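You operate a simulated robot arm through the tools that you are given. There is no shell and no other tool. Be economical: measure what you need, move in short steps, check, and stop when the job is done.

You run a simulated two-armed robot. Do the job below in one go: nothing can be reset, and whatever is moved stays where it is left.

Task
Stack the tub marked "clay" from the fitting bench top on top of the tub marked "sand". Stack the green block weight from the shelf under the extruder on top of the blue block weight. Put the cube labelled "C35" from the top of the steel rack on the shelf under the mixer and the cube labelled "C21" on top of the carton there. Pick up the green-cap tube from the top of the steel rack with one hand, pass it to the other hand and put it on the middle shelf of the steel rack. Press the monitor ch button two times. Turn the channel knob to 3. Open the mixer lid. Any order will do.
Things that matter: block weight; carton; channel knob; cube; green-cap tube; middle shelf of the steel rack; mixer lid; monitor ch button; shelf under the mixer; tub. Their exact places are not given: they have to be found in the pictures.

It is judged by the outcome, as a careful person would: the job done as asked, and still so three seconds after it is handed in. It fails if anything else is knocked over, pushed out of place, dropped, spilled or broken. Lids that push on must go on centred and level and be pressed home; caps that screw on are set level and turned clockwise until they are tight.

Robot
Two 7-joint arms with two-finger parallel grippers on one trunk, on a base that drives. Base frame: it is fixed to the floor where the robot stands at the start and does not move with it; the origin is under the middle of the robot, x ahead of it, y to its left, z up. Lengths are in mm, angles in rad, forces in N, time in s.
The left shoulder is at the start at [60, 189, 1228], the right one opposite. With the tool pointing down near the work surface each hand reaches from about 100 to 300 mm from the robot's upright axis, wherever it stands, measured 20 degrees to its own side. Places, roughly: block weight [750, 1000, 500]; carton [1000, 3000, 1000]; channel knob [1400, 2900, 1000]; cube [750, 3000, 1000]; green-cap tube [500, 3000, 1000]; middle shelf of the steel rack [1100, 3000, 400]; mixer lid [300, 700, 1000]; monitor ch button [1100, 3100, 1100]; shelf under the mixer (22x76 cm) [240, 940, 460]; tub [500, -250, 1000]. Payload 3.43 kg a hand.
The TCP of each hand is the grasp point between the finger pads, 30 mm short of the fingertips. In the tool frame z runs along the fingers and y along their closing line. The gripper opens to 94 mm. The fingers are 28 mm wide and 10 mm thick; the gripper's body (50 by 96 mm) begins 55 mm behind the TCP.
Orientation is that of the tool frame in the base frame, as [roll, pitch, yaw] about the fixed x, y, z axes, in that order (R = Rz(yaw) Ry(pitch) Rx(roll)). With the fingers straight down and closing along the base's y, the tool's x points along the base's -x, its y along +y and its z along -z.

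Tools
- The arms move only by the tool play_rows. It takes "left_plan", "right_plan" or both (then of equal length, played together; a hand with none holds still); each is a list of rows, each a list of 6 numbers: the shift along the tool's x, y, z in units of 25 mm (1.0 is 25 mm), then the turn, a rotation vector about the tool's x, y, z in units of 5 degrees (1.0 is 5 degrees). In form: [[dx, dy, dz, wx, wy, wz], ...]. A call has 1 to 20 rows; each row shifts and turns the commanded pose from where the row before left it, along the tool's axes as they then stand. "left_jaw" and "right_jaw" are, for a hand that has rows, the gripper command, from -1 (fully open) to 1 (shut), values between in proportion, set as the call begins (left out, the last holds). A call with a number of a shift or a turn outside -1 to 1 is refused whole. Rows are played at 5 a second. More than 50 mm and 0.15 rad between two rows, or a gripper value outside its range, and nothing of the call is played. Where a pose cannot be reached the arm comes as near as it can. A force on the tool above 40 N (or 10 N above the force at the start of the call, whichever is more), or a blocked arm, ends the call early, and 0.2 s more pass. Each finger travels about 153 mm/s and halts on what it meets, pressing with about 22 N; the grip force reading is that of the motor and also rises with nothing between the fingers. The clock runs only during rows and for 0.2 s after the last one: add rows that do not move to give the fingers time. It gives the time, the measured TCP pose, the force on the tool (base axes), the opening and the grip force at its end, in the units of the frame above (readings bear some noise), with the torque about the TCP (base axes, N m) and any sound that the robot's microphone picked up, and new pictures: "pictures" is both (left out), scene, wrist or none (wrist: the cameras of the hands that moved).
- Cameras (640 x 400 px; columns grow to the right, rows downward): "scene" is now at [4.7, 5.6, 1762]; the picture's right is [0.08, -1.00, 0.00], its down [-0.88, -0.07, -0.47] and it looks along [0.46, 0.04, -0.89] (base axes); focal length 256 px, centre (320, 200). "left" rides on the left gripper at [76, -14, -103] in its tool frame; the picture's right is [0.18, 0.98, 0.00], its down [-0.75, 0.14, -0.64] and it looks along [-0.63, 0.12, 0.77] (tool axes); focal length 243 px, centre (320, 200). "right" rides on the right gripper at [76, 14, -103] in its tool frame; the picture's right is [-0.18, 0.98, 0.00], its down [-0.75, -0.14, -0.64] and it looks along [-0.63, -0.12, 0.77] (tool axes); focal length 243 px, centre (320, 200).
- lift_body(by): slides the trunk up (or, below 0, down) by that many mm; the arms and the scene camera ride with it, the base frame stays. It gives what a move gives, with no picture.
- roll_base(legs): drives the robot by 1 to 6 legs, each [ahead, left, turn to the left] in mm, mm and rad, along the robot's own axes; the way and the turn of a leg run together, so that a leg with both is an arc; at most 1500 mm and 3.142 rad a leg. The arms and the cameras ride along, it lands a little off, and it stops where it bumps. It gives what a move gives, and a new picture of the scene camera.
- turn_head(pan, tilt): turns the head with the scene camera to pan (to the left, within 1.501 rad either way) and tilt (down, from -0.506 to 1.204), counted from straight ahead of the robot. It gives what a move gives, and a new picture of the scene camera.
- point_at(camera, pixels): for up to 12 pixels [column, row] of the newest picture of that camera ("zoom" is the newest enlarged one), the place [x, y, z] in the base frame of the surface seen there, good to about 3 mm. No time passes.
- inspect(camera, box): a new picture of the part [left, top, right, bottom] of that camera's present view, enlarged. No time passes.
- hand_in(): hands the job in; it is judged then, once.

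Keep the steps short. Do not move on a guess: measure, check each grasp and each placing, and mend mistakes. In all there are 138 turns and 260 pictures (those below and enlarged ones count). Leave the grippers open and the arms clear of the work at the hand-in unless told otherwise, and finish with a single line.

The tools are called after "Request:" as a command line: name --argument value ..., lists and objects as JSON in quotes. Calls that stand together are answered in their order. play_rows: Moves the arms, as the interface text tells. Its arguments: {"type":"object","properties":{"left_plan":{"type":"array","items":{"type":"array","items":{"type":"number"}}},"left_jaw":{"type":"number"},"right_plan":{"type":"array","items":{"type":"array","items":{"type":"number"}}},"right_jaw":{"type":"number"},"pictures":{"type":"string","enum":["both","scene","wrist","none"]}},"required":[]} The other tools are called the same way: lift_body (by) slides the trunk up or down; roll_base (legs) drives the base; turn_head (pan, tilt) turns the head that bears the scene camera; point_at (camera, pixels) gives the place of the surface under pixels of a picture; inspect (camera, box) takes an enlarged picture of a part of a camera's view; hand_in () hands the job in.

At the start:

```text
time: 0.0
left_position: [270.8, 354.3, 1288.3]
left_tool_rot: [3.14, -0.001, 3.141]
left_ft_force: [0.1, 0.5, 1.0]
left_moment: [-0.01, -0.01, 0.02]
left_width: 94.1
left_gripper_force: 0.1
right_position: [285.5, -5.9, 1288.9]
right_tool_rot: [3.141, 0.0, -3.141]
right_ft_force: [0.1, -0.2, -1.0]
right_moment: [0.01, 0.01, -0.02]
right_width: 94.1
right_gripper_force: 0.0
trunk travel left (down, up): [-900.0, 90.0]
robot x, y, heading: [-1.0, 1.2, 0.0]
head pan, tilt: [0.082, 1.087]
```

scene: 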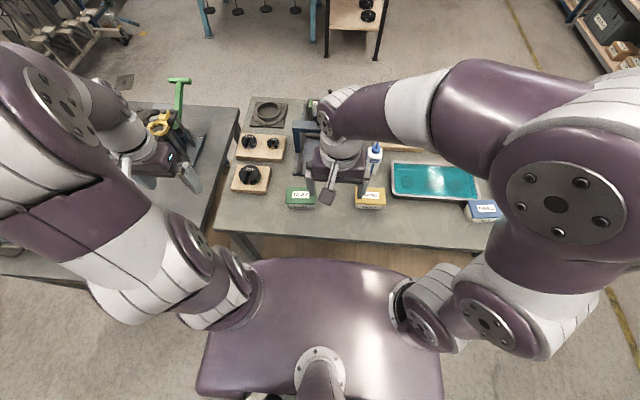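
right: 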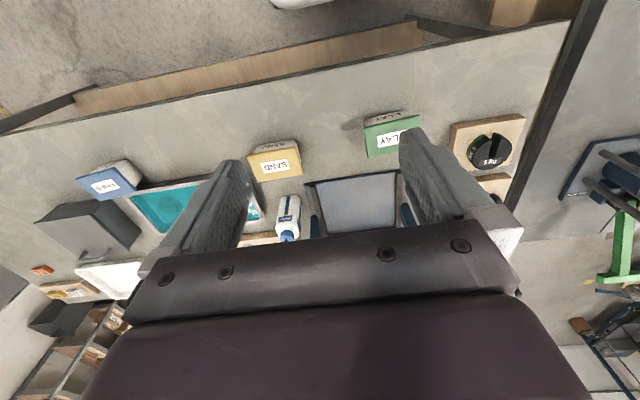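
left: 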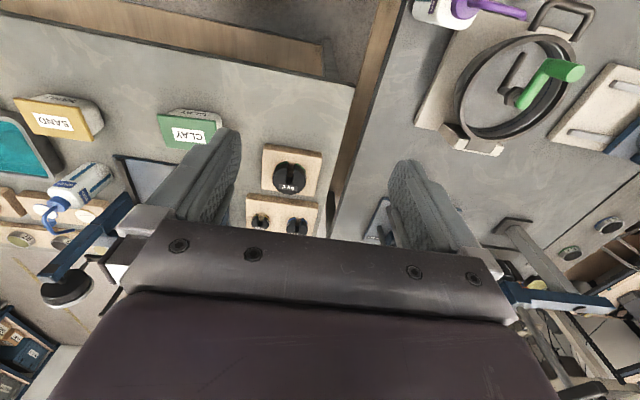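

I see the bench with the clay (green) and sand (yellow) tubs ahead. I'll look around with the head first.

Request:
point_at --camera "scene" --pixels '[[300, 194], [303, 204], [370, 193], [372, 205], [250, 178], [262, 145], [435, 180], [485, 210], [350, 25], [270, 113], [180, 130], [330, 240]]'

Request:
turn_head --pan 0.9 --tilt 0.5

Request:
turn_head --pan 1.5 --tilt 0.4

Request:
turn_head --pan 0.0 --tilt 0.5

```text
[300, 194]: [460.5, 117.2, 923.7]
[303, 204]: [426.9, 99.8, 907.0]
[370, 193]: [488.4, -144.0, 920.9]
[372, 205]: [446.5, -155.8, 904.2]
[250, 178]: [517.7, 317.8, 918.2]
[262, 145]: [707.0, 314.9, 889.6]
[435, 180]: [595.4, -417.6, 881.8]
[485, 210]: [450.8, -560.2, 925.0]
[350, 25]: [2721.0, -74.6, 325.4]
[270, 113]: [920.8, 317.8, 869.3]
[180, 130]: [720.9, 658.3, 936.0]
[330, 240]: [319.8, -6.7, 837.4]
```

```text
time: 1.1
left_position: [271.1, 354.3, 1288.4]
left_tool_rot: [3.14, -0.001, 3.141]
left_ft_force: [-0.6, -0.3, 0.5]
left_moment: [0.01, 0.06, 0.0]
left_width: 93.9
left_gripper_force: 0.1
right_position: [285.3, -6.7, 1288.5]
right_tool_rot: [-3.141, 0.0, 3.141]
right_ft_force: [0.4, 0.4, -0.4]
right_moment: [0.0, -0.02, 0.0]
right_width: 94.0
right_gripper_force: 0.0
trunk travel left (down, up): [-900.0, 90.0]
robot x, y, heading: [-1.3, 0.9, 0.001]
head pan, tilt: [0.901, 0.499]
```

scene: 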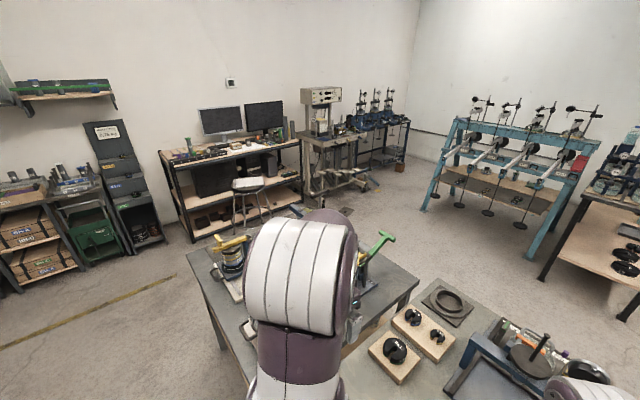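

```text
time: 2.1
left_position: [271.0, 354.6, 1289.2]
left_tool_rot: [3.141, 0.0, -3.141]
left_ft_force: [-0.8, 0.5, -0.9]
left_moment: [-0.04, -0.01, 0.02]
left_width: 93.7
left_gripper_force: 0.0
right_position: [285.9, -6.8, 1288.0]
right_tool_rot: [3.141, 0.001, 3.141]
right_ft_force: [-0.3, -0.4, -0.9]
right_moment: [0.02, 0.0, 0.01]
right_width: 94.0
right_gripper_force: 0.1
trunk travel left (down, up): [-900.0, 90.0]
robot x, y, heading: [-0.0, 1.9, -0.001]
head pan, tilt: [1.499, 0.4]
```

scene: 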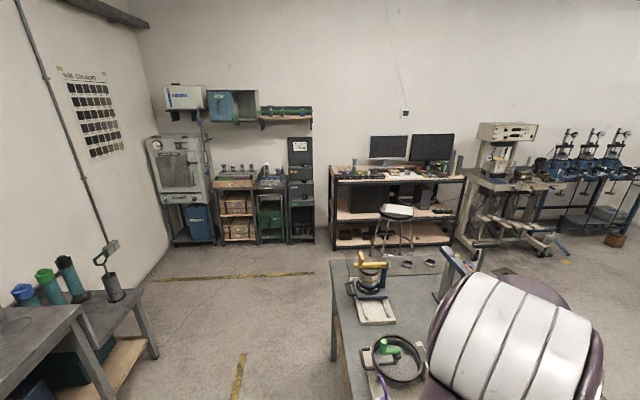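

```text
time: 3.8
left_position: [270.7, 353.7, 1289.0]
left_tool_rot: [3.141, 0.0, 3.141]
left_ft_force: [0.4, 0.6, 0.9]
left_moment: [0.01, 0.0, 0.05]
left_width: 93.9
left_gripper_force: 0.1
right_position: [285.3, -6.2, 1289.5]
right_tool_rot: [3.141, 0.001, -3.141]
right_ft_force: [-0.3, 0.2, 0.3]
right_moment: [-0.01, -0.01, -0.01]
right_width: 93.9
right_gripper_force: 0.0
trunk travel left (down, up): [-900.0, 90.0]
robot x, y, heading: [2.5, 0.8, -0.001]
head pan, tilt: [0.0, 0.499]
```

scene: 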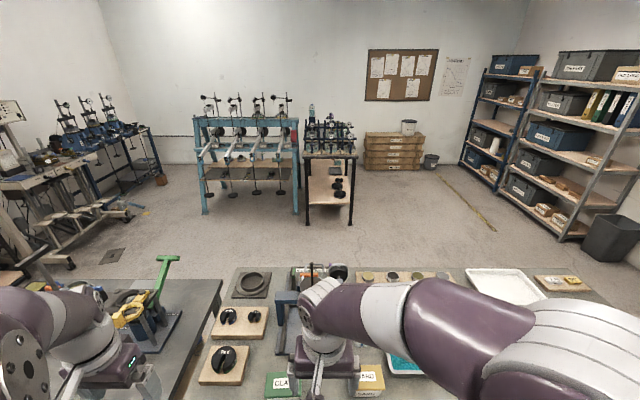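

Next I measure the tubs through the right wrist camera (clay near (390,135), sand near (275,160)).

Request:
inspect --camera "right" --box '[230, 90, 430, 215]'

Request:
point_at --camera "right" --pixels '[[366, 132], [420, 118], [370, 156], [400, 148], [364, 117], [402, 110], [250, 160], [298, 146], [255, 180], [302, 172], [120, 190], [20, 120]]'

Request:
turn_head --pan 0.9 --tilt 1.0

```text
3.20 times, centred on (330, 152) of right
```

zoom: 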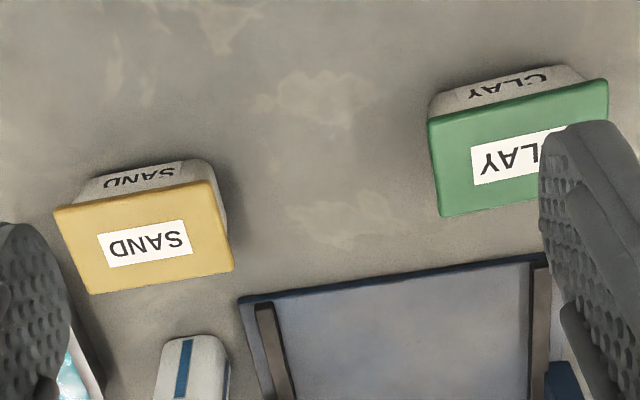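

```text
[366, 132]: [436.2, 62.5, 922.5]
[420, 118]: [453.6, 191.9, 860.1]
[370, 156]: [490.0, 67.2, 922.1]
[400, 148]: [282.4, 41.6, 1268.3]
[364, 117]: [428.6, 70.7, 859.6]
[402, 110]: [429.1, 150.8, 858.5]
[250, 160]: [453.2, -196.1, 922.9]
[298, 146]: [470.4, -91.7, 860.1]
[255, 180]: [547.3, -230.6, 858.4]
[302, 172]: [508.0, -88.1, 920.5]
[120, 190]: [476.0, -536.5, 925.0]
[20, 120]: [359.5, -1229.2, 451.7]
```

```text
time: 5.0
left_position: [270.5, 354.9, 1289.1]
left_tool_rot: [3.139, 0.0, -3.141]
left_ft_force: [0.3, 0.3, 0.2]
left_moment: [0.03, 0.0, -0.02]
left_width: 93.9
left_gripper_force: 0.0
right_position: [285.8, -6.0, 1289.0]
right_tool_rot: [3.14, 0.0, 3.139]
right_ft_force: [0.4, 0.6, 0.0]
right_moment: [-0.02, 0.01, -0.03]
right_width: 93.8
right_gripper_force: 0.2
trunk travel left (down, up): [-900.0, 90.0]
robot x, y, heading: [0.6, 3.0, 0.002]
head pan, tilt: [0.901, 1.0]
```

scene: 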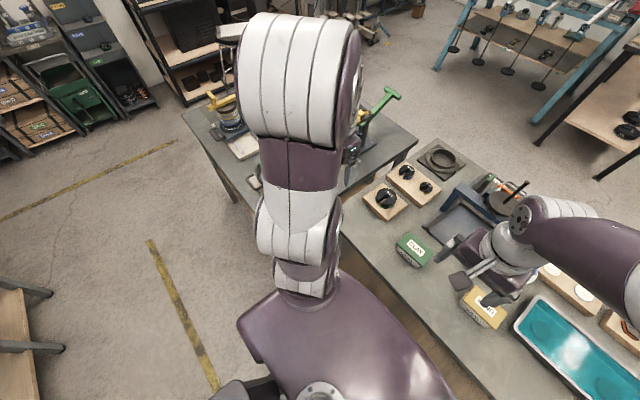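

I measure the lid corners in the zoom picture.

Request:
point_at --camera "zoom" --pixels '[[433, 122], [603, 84], [443, 212], [520, 150], [59, 215], [209, 186], [93, 289], [229, 265], [145, 243], [500, 85], [120, 183], [500, 20]]'

Request:
point_at --camera "scene" --pixels '[[385, 330], [330, 260], [397, 250], [410, 280], [245, 185], [185, 120], [415, 140], [300, 400], [460, 330], [550, 395]]'

```text
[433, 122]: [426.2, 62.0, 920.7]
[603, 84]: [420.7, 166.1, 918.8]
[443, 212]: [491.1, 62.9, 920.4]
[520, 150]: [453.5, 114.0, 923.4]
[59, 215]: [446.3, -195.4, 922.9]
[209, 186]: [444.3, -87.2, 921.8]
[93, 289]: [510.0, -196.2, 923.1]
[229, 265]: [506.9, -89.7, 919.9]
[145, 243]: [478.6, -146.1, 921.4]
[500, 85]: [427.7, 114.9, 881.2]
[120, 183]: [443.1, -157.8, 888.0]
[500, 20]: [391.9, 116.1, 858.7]
```

```text
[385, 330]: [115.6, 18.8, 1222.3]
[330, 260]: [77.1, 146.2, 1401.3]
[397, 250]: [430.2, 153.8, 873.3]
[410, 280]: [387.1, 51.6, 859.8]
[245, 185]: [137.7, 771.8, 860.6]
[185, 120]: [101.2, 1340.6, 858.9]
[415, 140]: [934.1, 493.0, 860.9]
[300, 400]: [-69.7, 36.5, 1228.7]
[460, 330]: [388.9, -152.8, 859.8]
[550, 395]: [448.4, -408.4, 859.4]
```

Clay is centred at about (458, 114), 66 × 104 mm, top at 921; sand is at (477, -142). I'll move the right hand aside and bring the left above the clay to test reach.

Request:
play_rows --left_plan '[[-0.75, -0.96, 0.6, 0, 0, 0], [-0.75, -0.96, 0.6, 0, 0, 0], [-0.75, -0.96, 0.6, 0, 0, 0], [-0.75, -0.96, 0.6, 0, 0, 0], [-0.75, -0.96, 0.6, 0, 0, 0], [-0.75, -0.96, 0.6, 0, 0, 0], [-0.75, -0.96, 0.6, 0, 0, 0], [-0.75, -0.96, 0.6, 0, 0, 0], [-0.75, -0.96, 0.6, 0, 0, 0], [-0.75, -0.96, 0.6, 0, 0, 0]]' --right_plan '[[0, -1, 0, 0, 0, 0], [0, -1, 0, 0, 0, 0], [0, -1, 0, 0, 0, 0], [0, -1, 0, 0, 0, 0], [0, -1, 0, 0, 0, 0], [0, -1, 0, 0, 0, 0], [0, -1, 0, 0, 0, 0], [0, -1, 0, 0, 0, 0], [0, -1, 0, 0, 0, 0], [0, -1, 0, 0, 0, 0]]' --pictures "none"

Request:
turn_head --pan 0.0 --tilt 1.1

```text
time: 7.2
left_position: [458.7, 113.9, 1136.7]
left_tool_rot: [3.14, -0.002, -3.141]
left_ft_force: [0.2, -0.2, 0.1]
left_moment: [0.02, 0.03, -0.01]
left_width: 94.0
left_gripper_force: 0.1
right_position: [289.3, -259.9, 1289.1]
right_tool_rot: [3.141, -0.004, -3.139]
right_ft_force: [0.9, 0.1, 0.6]
right_moment: [-0.03, -0.04, -0.04]
right_width: 94.2
right_gripper_force: 0.0
trunk travel left (down, up): [-900.0, 90.0]
robot x, y, heading: [-1.0, 1.0, -0.003]
head pan, tilt: [0.901, 1.0]
```

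```text
time: 8.3
left_position: [458.6, 115.2, 1138.1]
left_tool_rot: [3.141, -0.002, -3.14]
left_ft_force: [0.6, -0.1, 0.4]
left_moment: [-0.02, 0.01, -0.02]
left_width: 93.9
left_gripper_force: 0.1
right_position: [287.6, -257.4, 1288.2]
right_tool_rot: [3.14, 0.0, 3.142]
right_ft_force: [-0.5, 0.1, -0.2]
right_moment: [0.05, 0.02, 0.01]
right_width: 93.8
right_gripper_force: 0.0
trunk travel left (down, up): [-900.0, 90.0]
robot x, y, heading: [-0.8, 0.1, 0.003]
head pan, tilt: [0.0, 1.1]
```

scene: 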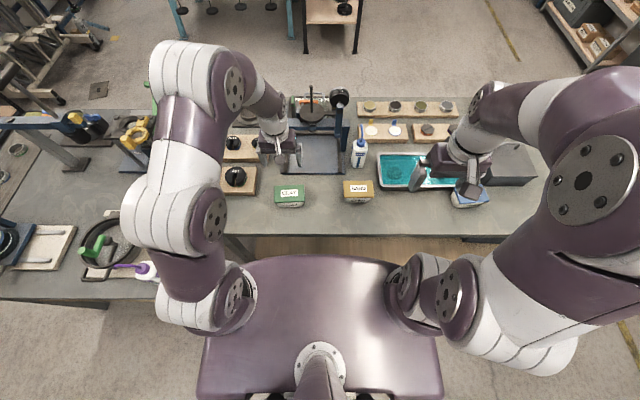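

The reach is fine. Now turn the hand 90° so the fingers close along base x.

Request:
play_rows --left_plan '[[0, 0, 0, 0, 0, 1], [0, 0, 0, 0, 0, 1], [0, 0, 0, 0, 0, 1], [0, 0, 0, 0, 0, 1], [0, 0, 0, 0, 0, 1], [0, 0, 0, 0, 0, 1], [0, 0, 0, 0, 0, 1], [0, 0, 0, 0, 0, 1], [0, 0, 0, 0, 0, 1], [0, 0, 0, 0, 0, 1], [0, 0, 0, 0, 0, 1], [0, 0, 0, 0, 0, 1], [0, 0, 0, 0, 0, 1], [0, 0, 0, 0, 0, 1], [0, 0, 0, 0, 0, 1], [0, 0, 0, 0, 0, 1], [0, 0, 0, 0, 0, 1], [0, 0, 0, 0, 0, 1]]' --pictures "wrist"

```text
time: 12.2
left_position: [459.2, 112.9, 1138.7]
left_tool_rot: [3.141, -0.001, 1.569]
left_ft_force: [-0.4, -0.7, 0.9]
left_moment: [0.0, 0.01, 0.0]
left_width: 93.9
left_gripper_force: 0.1
right_position: [287.7, -257.7, 1288.9]
right_tool_rot: [-3.141, 0.002, 3.142]
right_ft_force: [0.2, -1.2, 0.7]
right_moment: [0.02, 0.02, -0.01]
right_width: 94.3
right_gripper_force: 0.1
trunk travel left (down, up): [-900.0, 90.0]
robot x, y, heading: [0.9, -1.9, -0.003]
head pan, tilt: [0.0, 1.1]
```

left: 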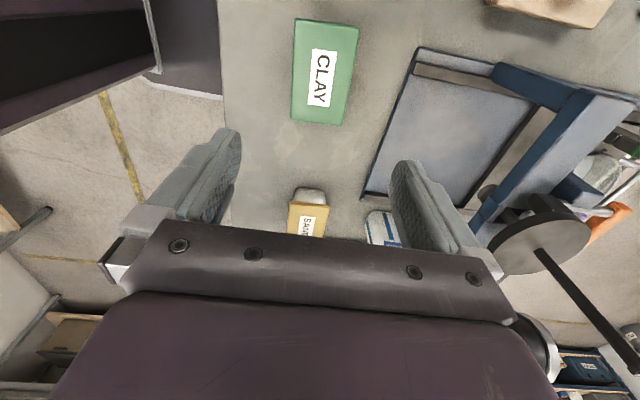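

The clay is square to the hand. I check clearance to the blue device before descending.

Request:
point_at --camera "left" --pixels '[[295, 21], [356, 30], [294, 118], [343, 123], [418, 50], [368, 195], [420, 75], [510, 235], [565, 260], [500, 75], [292, 208], [322, 210]]'

```text
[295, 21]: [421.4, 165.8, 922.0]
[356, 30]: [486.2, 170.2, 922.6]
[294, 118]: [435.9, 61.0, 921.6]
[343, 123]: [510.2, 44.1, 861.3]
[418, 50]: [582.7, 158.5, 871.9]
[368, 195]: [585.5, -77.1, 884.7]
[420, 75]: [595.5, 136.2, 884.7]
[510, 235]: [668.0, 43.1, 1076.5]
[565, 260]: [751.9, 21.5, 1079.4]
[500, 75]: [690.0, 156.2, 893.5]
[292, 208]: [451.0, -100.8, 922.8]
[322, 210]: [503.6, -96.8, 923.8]
```

Request:
play_rows --left_plan '[[0.05, -0.05, 0.95, 0, 0, -0.45], [0, 0, 0.95, 0, 0, 0], [0, 0, 0.95, 0, 0, 0], [0, 0, 0.95, 0, 0, 0], [0, 0, 0.95, 0, 0, 0], [0, 0, 0.95, 0, 0, 0], [0, 0, 0.95, 0, 0, 0], [0, 0, 0.95, 0, 0, 0], [0, 0, 0.95, 0, 0, 0], [0, 0, 0.95, 0, 0, 0]]' --pictures "none"

Request:
play_rows --left_plan '[[0, 0, 0, 0, 0, 0], [0, 0, 0, 0, 0, 0], [0, 0, 0, 0, 0, 0], [0, 0, -0.5, 0, 0, 0], [0, 0, -1, 0, 0, 0], [0, 0, -1, 0, 0, 0], [0, 0, -1, 0, 0, 0], [0, 0, -1, 0, 0, 0]]' --left_jaw 1 --pictures "wrist"

```text
time: 14.3
left_position: [460.2, 115.3, 900.1]
left_tool_rot: [3.141, -0.002, 1.613]
left_ft_force: [0.1, -0.5, 0.9]
left_moment: [0.0, -0.01, -0.05]
left_width: 94.0
left_gripper_force: 0.1
right_position: [287.7, -256.7, 1288.5]
right_tool_rot: [-3.14, 0.0, 3.14]
right_ft_force: [-0.3, -0.6, -0.5]
right_moment: [-0.01, -0.02, -0.04]
right_width: 94.0
right_gripper_force: 0.1
trunk travel left (down, up): [-900.0, 90.0]
robot x, y, heading: [1.6, -0.9, 0.0]
head pan, tilt: [0.0, 1.1]
```

```text
time: 16.1
left_position: [455.0, 116.7, 1013.1]
left_tool_rot: [-3.141, 0.001, 1.609]
left_ft_force: [-0.3, 0.0, -0.9]
left_moment: [0.02, 0.01, -0.03]
left_width: 0.0
left_gripper_force: 21.6
right_position: [287.0, -256.9, 1288.5]
right_tool_rot: [-3.141, -0.001, 3.141]
right_ft_force: [-0.1, -0.2, 0.4]
right_moment: [0.0, 0.03, 0.0]
right_width: 94.1
right_gripper_force: 0.0
trunk travel left (down, up): [-900.0, 90.0]
robot x, y, heading: [-1.6, -2.5, 0.003]
head pan, tilt: [0.0, 1.1]
```

left: 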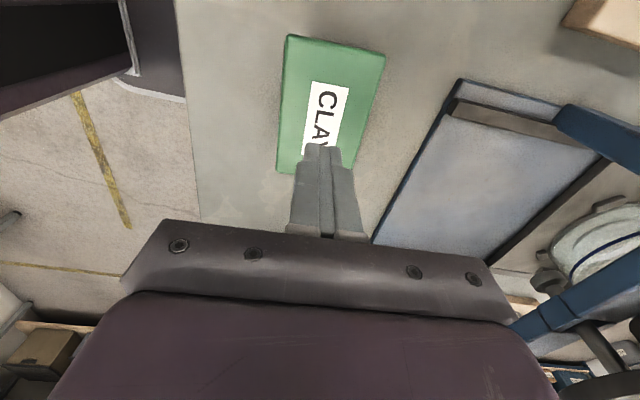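

The grip slipped: the width reads 0. I'll inspect the tub before retrying.

Request:
inspect --camera "left" --box '[240, 20, 420, 190]'

Request:
inspect --camera "scene" --box '[250, 150, 390, 230]'

Request:
point_at --camera "left" --pixels '[[288, 38], [383, 54], [280, 168], [356, 165], [330, 70], [340, 120]]'

```text
2.35 times, centred on (330, 105) of left
```

zoom: 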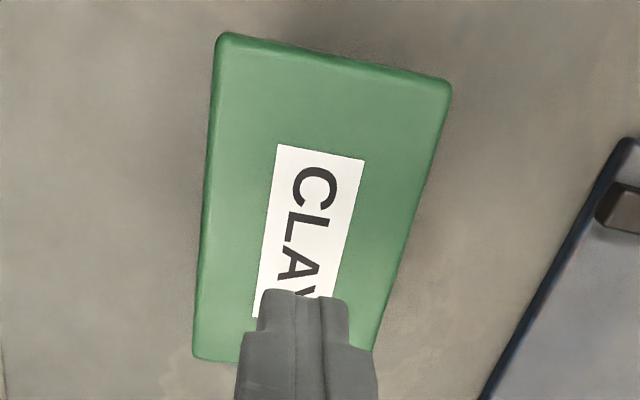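

```text
4.57 times, centred on (320, 190) of scene
```

zoom: 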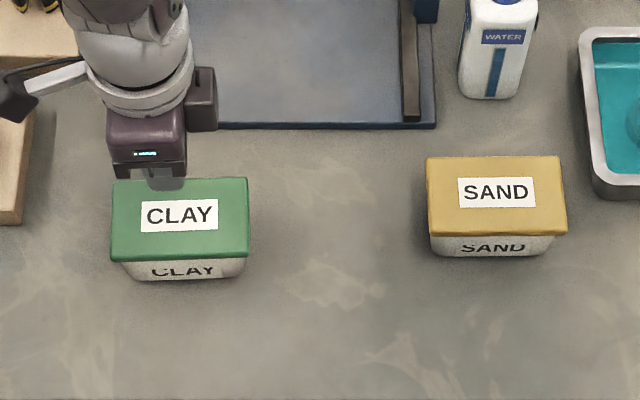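

```text
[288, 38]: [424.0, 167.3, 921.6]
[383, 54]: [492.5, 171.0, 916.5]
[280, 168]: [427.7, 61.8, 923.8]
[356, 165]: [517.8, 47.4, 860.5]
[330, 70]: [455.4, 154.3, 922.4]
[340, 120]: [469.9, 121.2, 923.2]
```

The tub tapers down under its lid rim, so I'll grip centred on the rim (TCP about 908), read the width, then lift slowly.

Request:
play_rows --left_plan '[[-0.03, 0.12, 0.0, 0, 0, 0], [0, 0, 1, 0, 0, 0], [0, 0, 1, 0, 0, 0], [0, 0, 1, 0, 0, 0], [0, 0, 1, 0, 0, 0], [0, 0, 0.2, 0, 0, 0], [0, 0, 0, 0, 0, 0]]' --left_jaw -1 --pictures "none"

Request:
play_rows --left_plan '[[0, 0, 0, 0, 0, 0], [0, 0, 0, 0, 0, 0], [0, 0, 0, 0, 0, 0], [0, 0, 0, 0, 0, 0], [0, 0, 0, 0, 0, 0]]' --left_jaw 1 --pictures "wrist"

```text
time: 17.8
left_position: [460.7, 116.1, 908.1]
left_tool_rot: [3.14, 0.001, 1.61]
left_ft_force: [0.8, 0.2, -0.2]
left_moment: [-0.02, -0.01, 0.0]
left_width: 94.1
left_gripper_force: 0.1
right_position: [286.8, -257.7, 1287.9]
right_tool_rot: [3.141, -0.001, 3.142]
right_ft_force: [0.5, 0.0, -0.9]
right_moment: [0.0, 0.01, -0.01]
right_width: 94.3
right_gripper_force: 0.0
trunk travel left (down, up): [-900.0, 90.0]
robot x, y, heading: [0.9, -0.8, 0.0]
head pan, tilt: [0.0, 1.1]
```

```text
time: 18.9
left_position: [459.8, 115.0, 907.8]
left_tool_rot: [-3.141, 0.0, 1.611]
left_ft_force: [0.6, 0.5, 0.2]
left_moment: [0.05, 0.06, -0.01]
left_width: 77.2
left_gripper_force: 22.1
right_position: [286.4, -257.5, 1288.6]
right_tool_rot: [-3.141, -0.001, 3.141]
right_ft_force: [0.4, -1.2, 0.7]
right_moment: [0.02, 0.03, -0.03]
right_width: 93.9
right_gripper_force: 0.0
trunk travel left (down, up): [-900.0, 90.0]
robot x, y, heading: [1.8, -1.2, 0.0]
head pan, tilt: [0.0, 1.1]
```

left: 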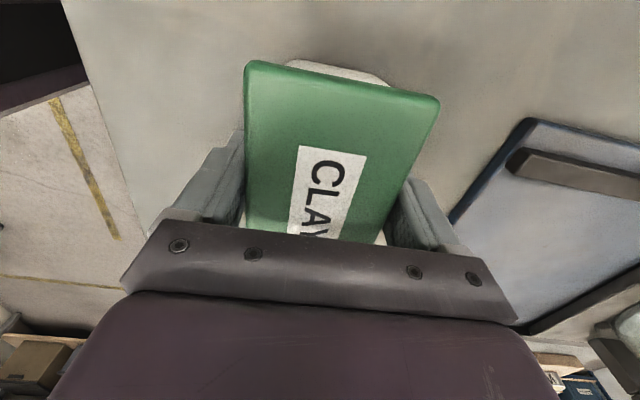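

Gripped at 77 mm with 22 N. Lift slowly.

Request:
play_rows --left_plan '[[0, 0, -0.2, 0, 0, 0], [0, 0, -0.2, 0, 0, 0], [0, 0, -0.2, 0, 0, 0], [0, 0, -0.2, 0, 0, 0], [0, 0, -0.2, 0, 0, 0], [0, 0, 0, 0, 0, 0]]' --left_jaw 1 --pictures "wrist"

```text
time: 20.4
left_position: [460.6, 113.7, 933.0]
left_tool_rot: [3.141, 0.0, 1.609]
left_ft_force: [0.7, -0.6, -3.3]
left_moment: [0.0, 0.0, 0.02]
left_width: 77.1
left_gripper_force: 22.3
right_position: [287.2, -257.9, 1289.4]
right_tool_rot: [-3.141, -0.001, 3.141]
right_ft_force: [-0.1, -0.5, -0.4]
right_moment: [0.02, -0.02, 0.0]
right_width: 94.4
right_gripper_force: 0.1
trunk travel left (down, up): [-900.0, 90.0]
robot x, y, heading: [1.9, -0.4, 0.002]
head pan, tilt: [0.0, 1.1]
```

left: 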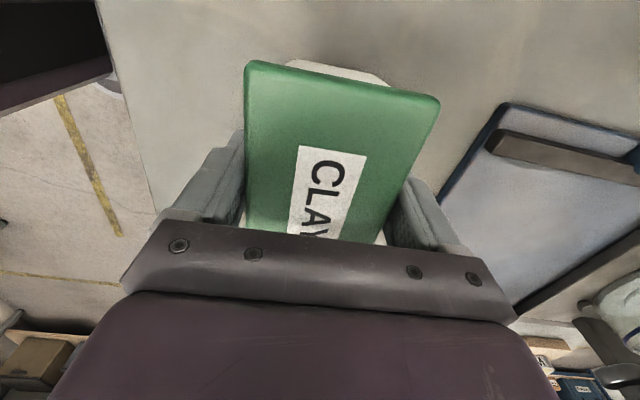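

Held (about 3 N). Raise further and roll the base right.

Request:
play_rows --left_plan '[[0, 0, -0.3, 0, 0, 0], [0, 0, -0.5, 0, 0, 0], [0, 0, -0.5, 0, 0, 0], [0, 0, -0.5, 0, 0, 0], [0, 0, -0.5, 0, 0, 0], [0, 0, -0.5, 0, 0, 0], [0, 0, -0.3, 0, 0, 0]]' --pictures "none"

Request:
roll_base --legs '[[18, -257, 0]]'

```text
time: 21.9
left_position: [461.5, 115.1, 1010.9]
left_tool_rot: [3.141, 0.001, 1.609]
left_ft_force: [0.0, -0.2, -3.7]
left_moment: [-0.01, -0.01, -0.02]
left_width: 77.3
left_gripper_force: 21.8
right_position: [287.2, -257.2, 1287.7]
right_tool_rot: [3.14, 0.0, -3.141]
right_ft_force: [-0.2, -0.6, 0.6]
right_moment: [-0.01, 0.0, -0.01]
right_width: 94.3
right_gripper_force: 0.1
trunk travel left (down, up): [-900.0, 90.0]
robot x, y, heading: [0.1, 3.3, -0.008]
head pan, tilt: [0.0, 1.1]
```

```text
time: 23.8
left_position: [479.8, -135.6, 1011.2]
left_tool_rot: [3.141, 0.002, 1.609]
left_ft_force: [-0.3, 0.5, -3.1]
left_moment: [-0.04, 0.01, 0.0]
left_width: 77.2
left_gripper_force: 21.8
right_position: [304.3, -506.2, 1289.3]
right_tool_rot: [-3.139, 0.0, -3.141]
right_ft_force: [0.7, 0.6, 0.5]
right_moment: [0.0, -0.01, -0.04]
right_width: 94.1
right_gripper_force: 0.1
trunk travel left (down, up): [-900.0, 90.0]
robot x, y, heading: [19.5, -251.3, -0.002]
head pan, tilt: [0.0, 1.1]
```

scene: 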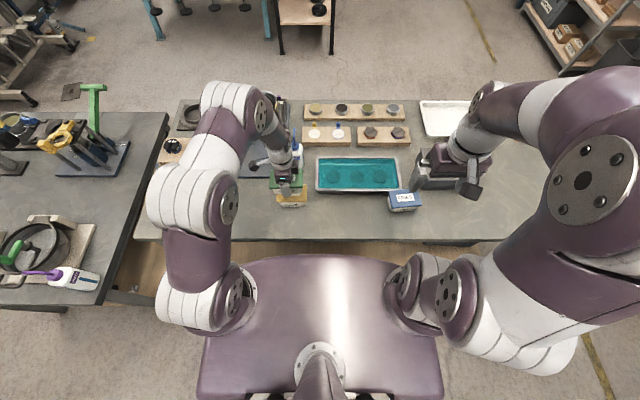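

Correct 6.5 mm sideways, lower to about 10 mm above the sand, and look.

Request:
play_rows --left_plan '[[-0.26, -0.08, 0.3, 0, 0, 0], [0, 0, 0.6, 0, 0, 0], [0, 0, 0.28, 0, 0, 0]]' --pictures "wrist"

Request:
inspect --camera "scene" --box '[250, 150, 340, 220]'

```text
time: 24.6
left_position: [478.2, -142.8, 979.8]
left_tool_rot: [-3.14, -0.001, 1.608]
left_ft_force: [-0.2, -0.2, -3.1]
left_moment: [0.0, -0.01, -0.03]
left_width: 77.4
left_gripper_force: 21.5
right_position: [304.9, -509.5, 1289.1]
right_tool_rot: [-3.142, 0.0, 3.141]
right_ft_force: [0.6, -0.8, 0.4]
right_moment: [-0.01, 0.01, -0.03]
right_width: 94.1
right_gripper_force: 0.1
trunk travel left (down, up): [-900.0, 90.0]
robot x, y, heading: [19.2, -248.2, 0.007]
head pan, tilt: [0.0, 1.1]
```

left: 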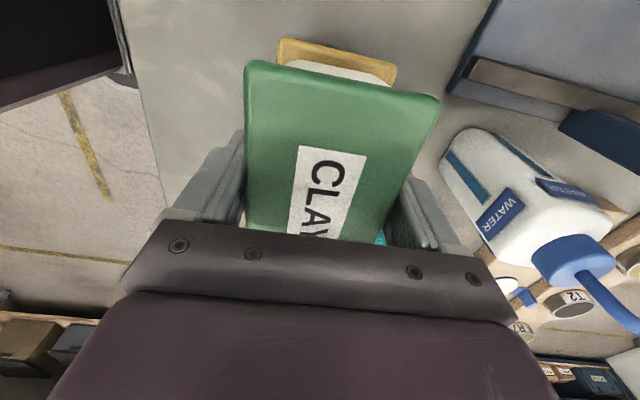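

```text
5.71 times, centred on (295, 185) of scene
```

zoom: 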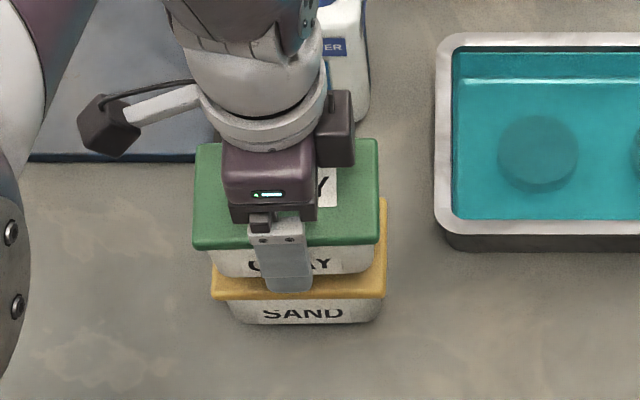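

Centring agrees once perspective is allowed for. Lower until contact, then open.

Request:
play_rows --left_plan '[[0, 0, 0.15, 0, 0, 0], [0, 0, 0.12, 0, 0, 0], [0, 0, 0.08, 0, 0, 0], [0, 0, 0, 0, 0, 0]]' --pictures "none"

```text
time: 25.6
left_position: [477.2, -143.4, 973.3]
left_tool_rot: [3.14, 0.001, 1.608]
left_ft_force: [-0.2, 0.0, -2.6]
left_moment: [-0.02, 0.01, -0.02]
left_width: 77.2
left_gripper_force: 22.2
right_position: [305.2, -508.4, 1288.3]
right_tool_rot: [-3.141, 0.0, -3.141]
right_ft_force: [-0.9, 0.4, -0.9]
right_moment: [0.01, -0.01, -0.02]
right_width: 94.2
right_gripper_force: 0.0
trunk travel left (down, up): [-900.0, 90.0]
robot x, y, heading: [20.7, -254.1, -0.004]
head pan, tilt: [0.0, 1.1]
```

Request:
play_rows --left_plan '[[0, 0, 0.06, 0, 0, 0], [0, 0, 0.06, 0, 0, 0], [0, 0, 0.04, 0, 0, 0], [0, 0, 0, 0, 0, 0]]' --pictures "none"

```text
time: 26.6
left_position: [478.0, -142.5, 970.8]
left_tool_rot: [3.14, -0.001, 1.61]
left_ft_force: [1.2, 2.3, 10.2]
left_moment: [0.37, 0.32, 0.01]
left_width: 77.3
left_gripper_force: 21.8
right_position: [303.4, -508.8, 1289.6]
right_tool_rot: [3.141, 0.0, 3.141]
right_ft_force: [1.3, -0.4, -0.5]
right_moment: [0.0, -0.03, 0.01]
right_width: 94.1
right_gripper_force: 0.2
trunk travel left (down, up): [-900.0, 90.0]
robot x, y, heading: [15.2, -251.2, -0.005]
head pan, tilt: [0.0, 1.1]
```

Contact made (10 N up). Open, raise straight up, and check.

Request:
play_rows --left_plan '[[0, 0, 0, 0, 0, 0], [0, 0, 0, 0, 0, 0], [0, 0, 0, 0, 0, 0], [0, 0, -0.5, 0, 0, 0], [0, 0, -1, 0, 0, 0], [0, 0, -1, 0, 0, 0], [0, 0, -1, 0, 0, 0], [0, 0, -1, 0, 0, 0], [0, 0, -1, 0, 0, 0], [0, 0, -1, 0, 0, 0], [0, 0, -1, 0, 0, 0]]' --left_jaw -1 --pictures "wrist"

Request:
turn_head --pan 1.1 --tilt 0.65

```text
time: 29.0
left_position: [475.7, -145.0, 1158.9]
left_tool_rot: [-3.141, 0.0, 1.609]
left_ft_force: [0.0, 0.1, 0.7]
left_moment: [0.0, -0.01, 0.0]
left_width: 94.1
left_gripper_force: 0.1
right_position: [304.1, -509.0, 1289.0]
right_tool_rot: [3.141, 0.0, -3.142]
right_ft_force: [-0.1, -1.1, 0.3]
right_moment: [-0.01, -0.01, 0.02]
right_width: 94.0
right_gripper_force: 0.1
trunk travel left (down, up): [-900.0, 90.0]
robot x, y, heading: [16.7, -250.4, -0.001]
head pan, tilt: [0.0, 1.1]
```

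left: 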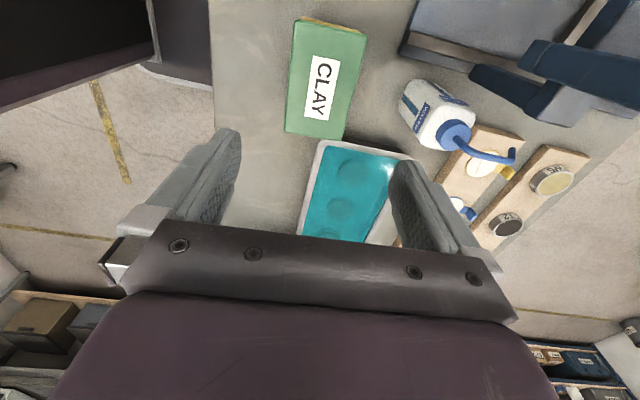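

```text
time: 30.3
left_position: [477.5, -143.8, 1157.8]
left_tool_rot: [-3.141, 0.001, 1.611]
left_ft_force: [0.0, 0.0, 0.5]
left_moment: [-0.02, -0.01, 0.0]
left_width: 94.0
left_gripper_force: 0.1
right_position: [304.4, -508.2, 1288.5]
right_tool_rot: [3.141, 0.001, 3.142]
right_ft_force: [-0.2, -0.4, 0.4]
right_moment: [0.03, -0.01, 0.02]
right_width: 94.1
right_gripper_force: 0.1
trunk travel left (down, up): [-900.0, 90.0]
robot x, y, heading: [17.4, -254.9, -0.004]
head pan, tilt: [1.1, 0.649]
```

scene: 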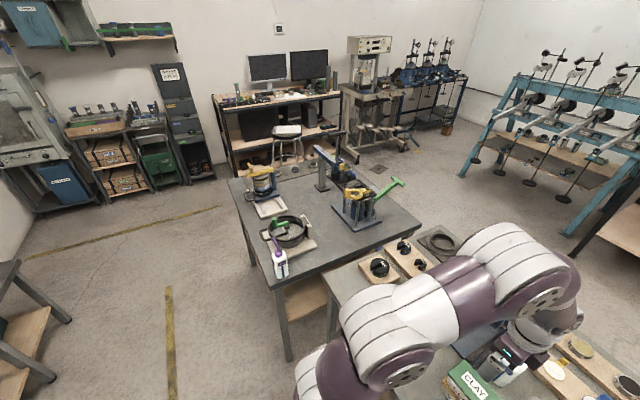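

Clay is stacked. Now measure the mixer bench in this view.

Request:
inspect --camera "scene" --box '[200, 130, 430, 350]'

Request:
point_at --camera "scene" --pixels '[[230, 182], [282, 286], [418, 225], [345, 160], [265, 172], [260, 168], [393, 182], [300, 295], [215, 100], [340, 92], [235, 170], [410, 105]]'

```text
1.82 times, centred on (315, 240) of scene
```

zoom: 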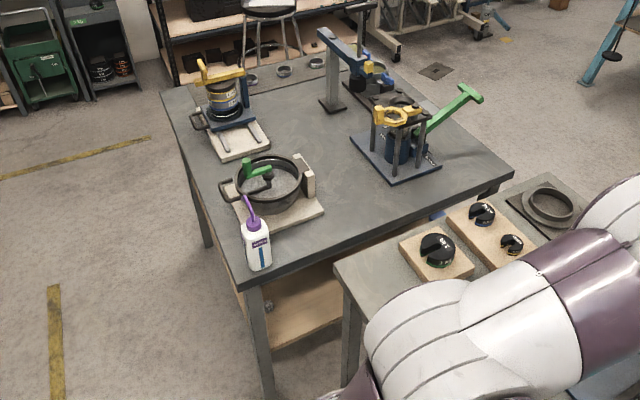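

```text
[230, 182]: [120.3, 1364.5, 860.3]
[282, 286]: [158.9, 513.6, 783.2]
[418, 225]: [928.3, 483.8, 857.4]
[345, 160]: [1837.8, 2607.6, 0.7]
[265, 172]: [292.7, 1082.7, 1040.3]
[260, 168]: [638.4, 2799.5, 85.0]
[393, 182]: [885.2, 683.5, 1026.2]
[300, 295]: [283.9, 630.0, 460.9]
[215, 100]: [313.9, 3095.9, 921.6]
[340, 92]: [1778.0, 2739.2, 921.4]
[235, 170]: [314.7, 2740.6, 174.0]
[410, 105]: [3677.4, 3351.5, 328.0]
```

Request:
point_at --camera "scene" --pixels '[[17, 262], [70, 318], [45, 310], [282, 360], [268, 192], [265, 200], [290, 220], [272, 215], [285, 232], [300, 232], [310, 245], [278, 262]]'

Request:
roll_base --legs '[[-350, 0, 0], [0, 950, 0]]'

Request:
turn_head --pan 0.0 --tilt 0.8

```text
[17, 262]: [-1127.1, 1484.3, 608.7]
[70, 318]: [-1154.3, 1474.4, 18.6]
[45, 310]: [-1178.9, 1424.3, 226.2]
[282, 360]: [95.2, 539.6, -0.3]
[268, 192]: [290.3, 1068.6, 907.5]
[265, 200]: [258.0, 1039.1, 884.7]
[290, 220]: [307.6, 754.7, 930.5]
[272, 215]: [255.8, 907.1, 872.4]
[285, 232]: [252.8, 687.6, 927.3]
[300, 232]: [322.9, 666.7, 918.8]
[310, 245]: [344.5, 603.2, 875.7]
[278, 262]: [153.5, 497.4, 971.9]
```

```text
time: 37.2
left_position: [123.1, 828.9, 1157.7]
left_tool_rot: [3.141, 0.0, 1.625]
left_ft_force: [-0.3, -0.4, 0.5]
left_moment: [0.0, 0.02, -0.04]
left_width: 94.2
left_gripper_force: 0.0
right_position: [-46.9, 461.9, 1288.9]
right_tool_rot: [-3.141, 0.001, -3.128]
right_ft_force: [-0.8, 0.7, 0.2]
right_moment: [-0.02, -0.02, 0.01]
right_width: 94.2
right_gripper_force: 0.0
trunk travel left (down, up): [-900.0, 90.0]
robot x, y, heading: [-333.7, 717.8, 0.014]
head pan, tilt: [1.1, 0.649]
```

scene: 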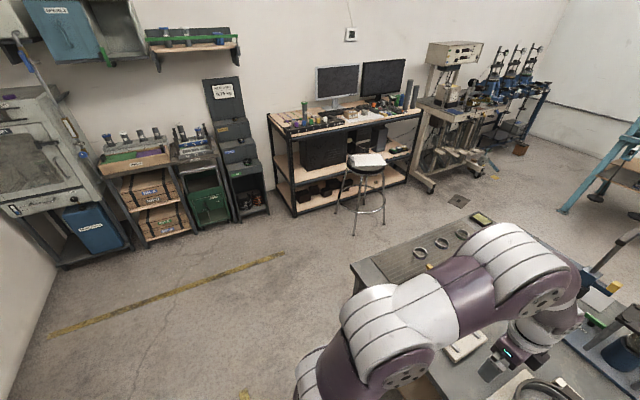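

```text
time: 38.5
left_position: [121.3, 828.4, 1156.9]
left_tool_rot: [-3.139, 0.0, 1.624]
left_ft_force: [0.4, -0.3, 0.7]
left_moment: [0.0, 0.02, 0.0]
left_width: 94.1
left_gripper_force: 0.0
right_position: [-46.7, 460.6, 1289.4]
right_tool_rot: [-3.14, -0.001, -3.13]
right_ft_force: [0.0, 0.9, -0.4]
right_moment: [-0.02, 0.02, 0.01]
right_width: 94.0
right_gripper_force: 0.1
trunk travel left (down, up): [-900.0, 90.0]
robot x, y, heading: [-337.0, 713.5, 0.009]
head pan, tilt: [0.0, 0.799]
```

scene: 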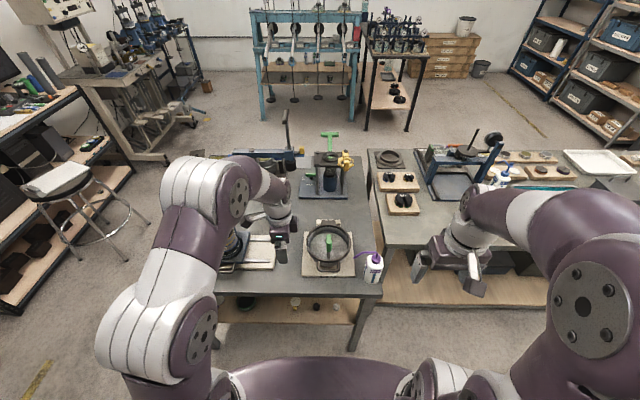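

Request:
inspect --camera "scene" --box '[200, 180, 400, 330]'

Request:
inspect --camera "left" --box '[0, 0, 640, 400]'

Request:
inspect --camera "scene" --box '[0, 50, 160, 150]'

```text
2.67 times, centred on (300, 255) of scene
```

zoom: 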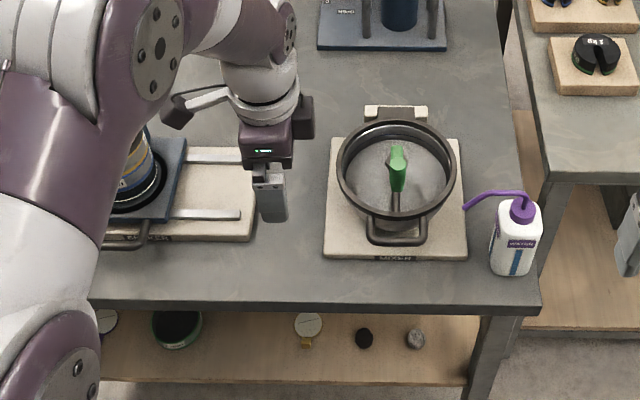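

```text
1.00 times, centred on (320, 200) of left (not enlarged: the box is as wide or as high as the picture)
```

zoom: 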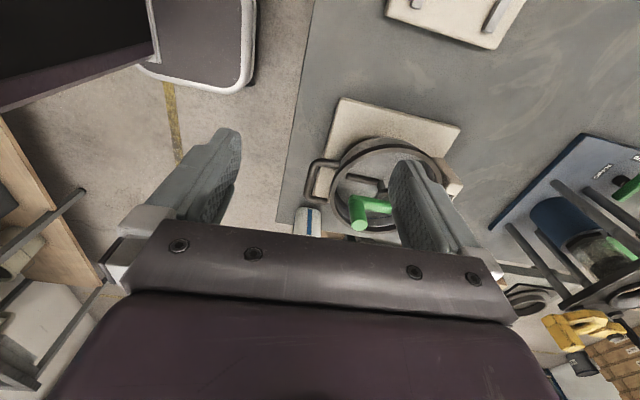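

```text
4.00 times, centred on (80, 100) of scene
```

zoom: 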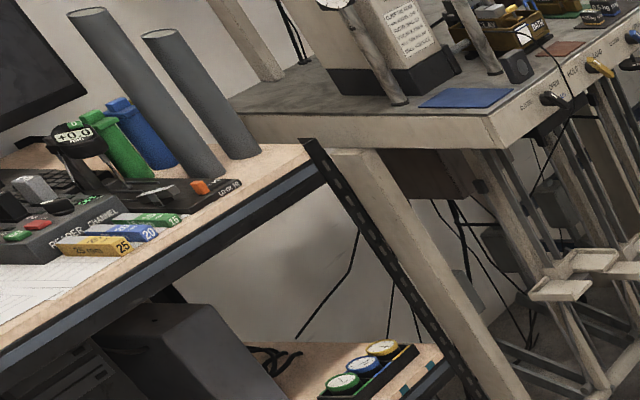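

Request:
inspect --camera "scene" --box '[300, 210, 360, 285]'

Request:
inspect --camera "left" --box '[300, 90, 480, 240]'

Request:
point_at --camera "scene" --pixels '[[322, 269], [347, 269], [334, 271], [328, 240], [332, 256], [326, 252], [314, 240], [348, 240], [330, 228], [318, 224], [342, 224], [334, 262]]'

```text
5.33 times, centred on (330, 248) of scene
```

zoom: 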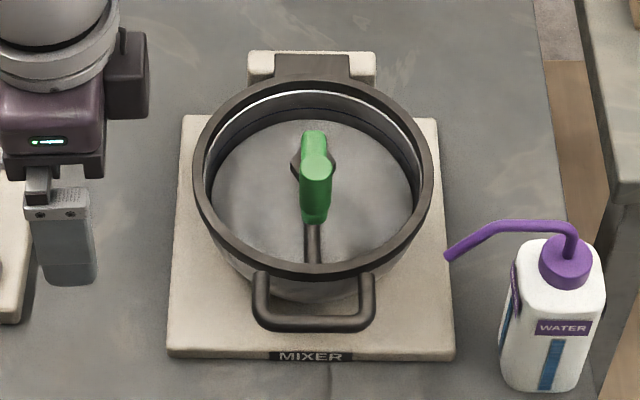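

```text
2.67 times, centred on (390, 165) of left
```

zoom: 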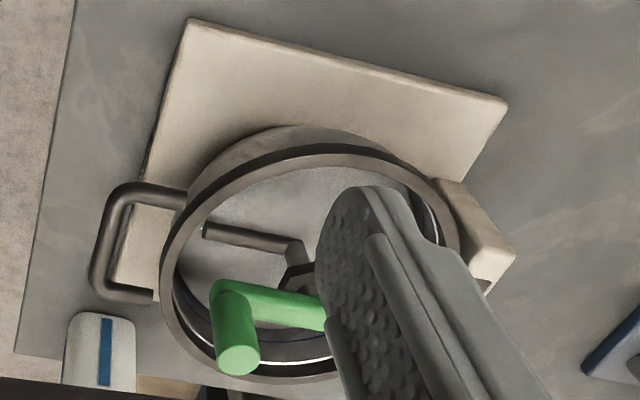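

```text
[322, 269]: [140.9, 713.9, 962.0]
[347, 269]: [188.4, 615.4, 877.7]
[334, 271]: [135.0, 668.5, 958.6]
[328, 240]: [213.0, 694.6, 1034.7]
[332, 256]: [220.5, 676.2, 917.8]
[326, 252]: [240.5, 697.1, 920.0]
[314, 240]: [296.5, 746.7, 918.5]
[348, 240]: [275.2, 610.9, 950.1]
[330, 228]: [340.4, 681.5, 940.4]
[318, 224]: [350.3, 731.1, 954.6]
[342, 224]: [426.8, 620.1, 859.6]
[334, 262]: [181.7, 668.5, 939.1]
```

Request:
point_at --camera "zoom" --pixels '[[122, 192], [100, 245], [95, 285], [140, 296], [165, 195], [172, 255], [300, 158], [435, 190], [440, 240], [490, 255], [238, 350], [450, 190]]'

```text
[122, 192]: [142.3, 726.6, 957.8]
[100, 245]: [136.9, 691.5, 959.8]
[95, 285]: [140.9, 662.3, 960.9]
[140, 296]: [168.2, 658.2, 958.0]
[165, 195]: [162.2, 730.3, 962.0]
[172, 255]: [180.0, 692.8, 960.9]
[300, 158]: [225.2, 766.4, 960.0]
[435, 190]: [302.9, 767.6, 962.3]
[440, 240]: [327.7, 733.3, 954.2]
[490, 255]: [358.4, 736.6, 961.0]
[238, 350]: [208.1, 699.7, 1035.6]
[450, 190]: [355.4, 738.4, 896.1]
```

The mixer bowl has a hinged ring lid with a front U-handle (bar along y at x≈140, y≈694, z≈958). I'll turn the left tool to point forward so it can grip the bar from the front.

Request:
play_rows --left_plan '[[0, 0, 0, -1, 0, 0], [0, 0, 0, -1, 0, 0], [0, 0, 0, -1, 0, 0], [0, 0, 0, -1, 0, 0], [0, 0, 0, -1, 0, 0], [0, 0, 0, -1, 0, 0], [0, 0, 0, -1, 0, 0], [0, 0, 0, -1, 0, 0], [0, 0, 0, -1, 0, 0], [0, 0, 0, -1, 0, 0], [0, 0, 0, -1, 0, 0], [0, 0, 0, -1, 0, 0], [0, 0, 0, -1, 0, 0], [0, 0, 0, -1, 0, 0], [0, 0, 0, -1, 0, 0], [0, 0, 0, -1, 0, 0], [0, 0, 0, -1, 0, 0], [0, 0, 0, -1, 0, 0]]' --pictures "none"

Request:
roll_base --legs '[[0, -134, -0.01]]'

```text
time: 42.3
left_position: [223.4, 830.1, 1275.0]
left_tool_rot: [1.587, 0.0, 1.623]
left_ft_force: [-0.4, -0.8, -0.1]
left_moment: [0.0, 0.0, -0.03]
left_width: 93.9
left_gripper_force: 0.0
left hand out of reach, approached as far as the arm can: row 15, 16, 17, 18
right_position: [-46.1, 462.0, 1289.0]
right_tool_rot: [3.14, 0.0, -3.129]
right_ft_force: [0.9, -0.3, 0.6]
right_moment: [0.02, 0.04, -0.04]
right_width: 94.0
right_gripper_force: 0.1
trunk travel left (down, up): [-900.0, 90.0]
robot x, y, heading: [-334.6, 712.8, 0.013]
head pan, tilt: [0.0, 0.799]
```

```text
time: 43.6
left_position: [224.5, 695.3, 1273.8]
left_tool_rot: [1.586, 0.002, 1.616]
left_ft_force: [-0.4, 0.6, -0.2]
left_moment: [0.02, 0.01, -0.03]
left_width: 94.0
left_gripper_force: 0.1
right_position: [-47.7, 328.0, 1289.6]
right_tool_rot: [-3.14, 0.001, -3.135]
right_ft_force: [0.4, 0.2, 0.1]
right_moment: [0.0, -0.01, 0.03]
right_width: 94.2
right_gripper_force: 0.0
trunk travel left (down, up): [-900.0, 90.0]
robot x, y, heading: [-334.3, 581.9, 0.005]
head pan, tilt: [0.0, 0.799]
```

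scene: 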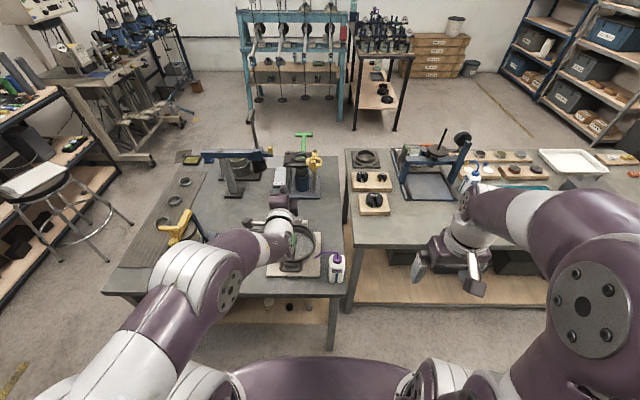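

Horizontal pose is only reachable about 557 mm ahead, so I'll back off and lower the trunk to bring the tool to the bar's height, staying clear in x.

Request:
roll_base --legs '[[-160, 0, 0]]'

Request:
lift_body --by -319

Request:
inspect --camera "left" --box '[0, 0, 640, 400]'

Request:
turn_head --pan 0.2 --tilt 0.6

```text
time: 45.0
left_position: [67.3, 690.3, 1273.8]
left_tool_rot: [1.589, 0.0, 1.611]
left_ft_force: [-0.5, 0.4, -0.9]
left_moment: [0.01, -0.01, 0.0]
left_width: 93.9
left_gripper_force: 0.1
right_position: [-204.1, 324.1, 1286.9]
right_tool_rot: [3.141, -0.003, -3.139]
right_ft_force: [-0.7, 0.2, -0.1]
right_moment: [0.04, 0.04, 0.02]
right_width: 94.2
right_gripper_force: 0.0
trunk travel left (down, up): [-900.0, 90.0]
robot x, y, heading: [-497.2, 580.9, 0.004]
head pan, tilt: [0.0, 0.799]
```

scene: 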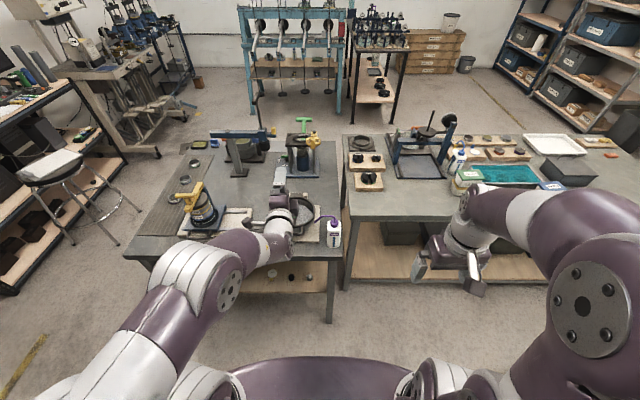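

```text
time: 48.2
left_position: [62.7, 688.7, 954.9]
left_tool_rot: [1.586, -0.001, 1.61]
left_ft_force: [0.4, -0.4, 0.1]
left_moment: [-0.02, -0.01, -0.01]
left_width: 94.2
left_gripper_force: 0.0
right_position: [-207.5, 324.0, 969.9]
right_tool_rot: [3.141, 0.002, -3.139]
right_ft_force: [-0.8, -0.2, 0.2]
right_moment: [-0.01, 0.01, -0.01]
right_width: 93.9
right_gripper_force: 0.0
trunk travel left (down, up): [-581.0, 409.0]
robot x, y, heading: [-497.0, 580.2, 0.006]
head pan, tilt: [0.0, 0.799]
```

```text
1.00 times, centred on (320, 200) of left (not enlarged: the box is as wide or as high as the picture)
```

zoom: 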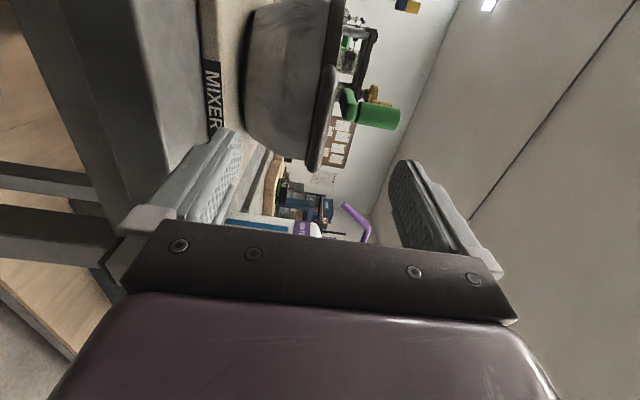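

```text
time: 48.9
left_position: [63.5, 689.9, 956.0]
left_tool_rot: [1.587, 0.001, 1.611]
left_ft_force: [-0.4, 0.0, 0.4]
left_moment: [0.02, 0.0, 0.0]
left_width: 93.9
left_gripper_force: 0.1
right_position: [-208.5, 323.6, 969.5]
right_tool_rot: [-3.141, 0.0, -3.137]
right_ft_force: [0.9, 0.4, 0.9]
right_moment: [0.01, 0.0, 0.02]
right_width: 93.9
right_gripper_force: 0.1
trunk travel left (down, up): [-581.0, 409.0]
robot x, y, heading: [-493.5, 583.6, 0.003]
head pan, tilt: [0.201, 0.6]
```

scene: 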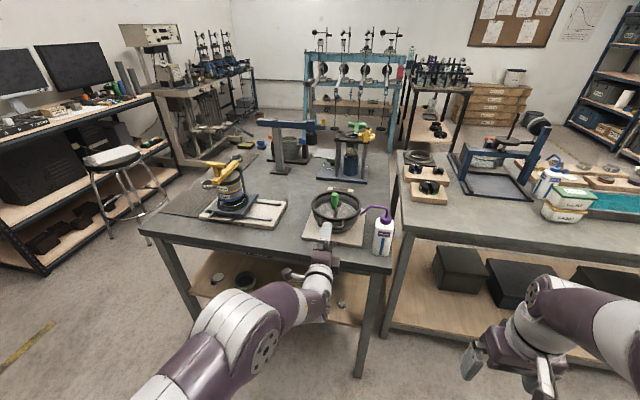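

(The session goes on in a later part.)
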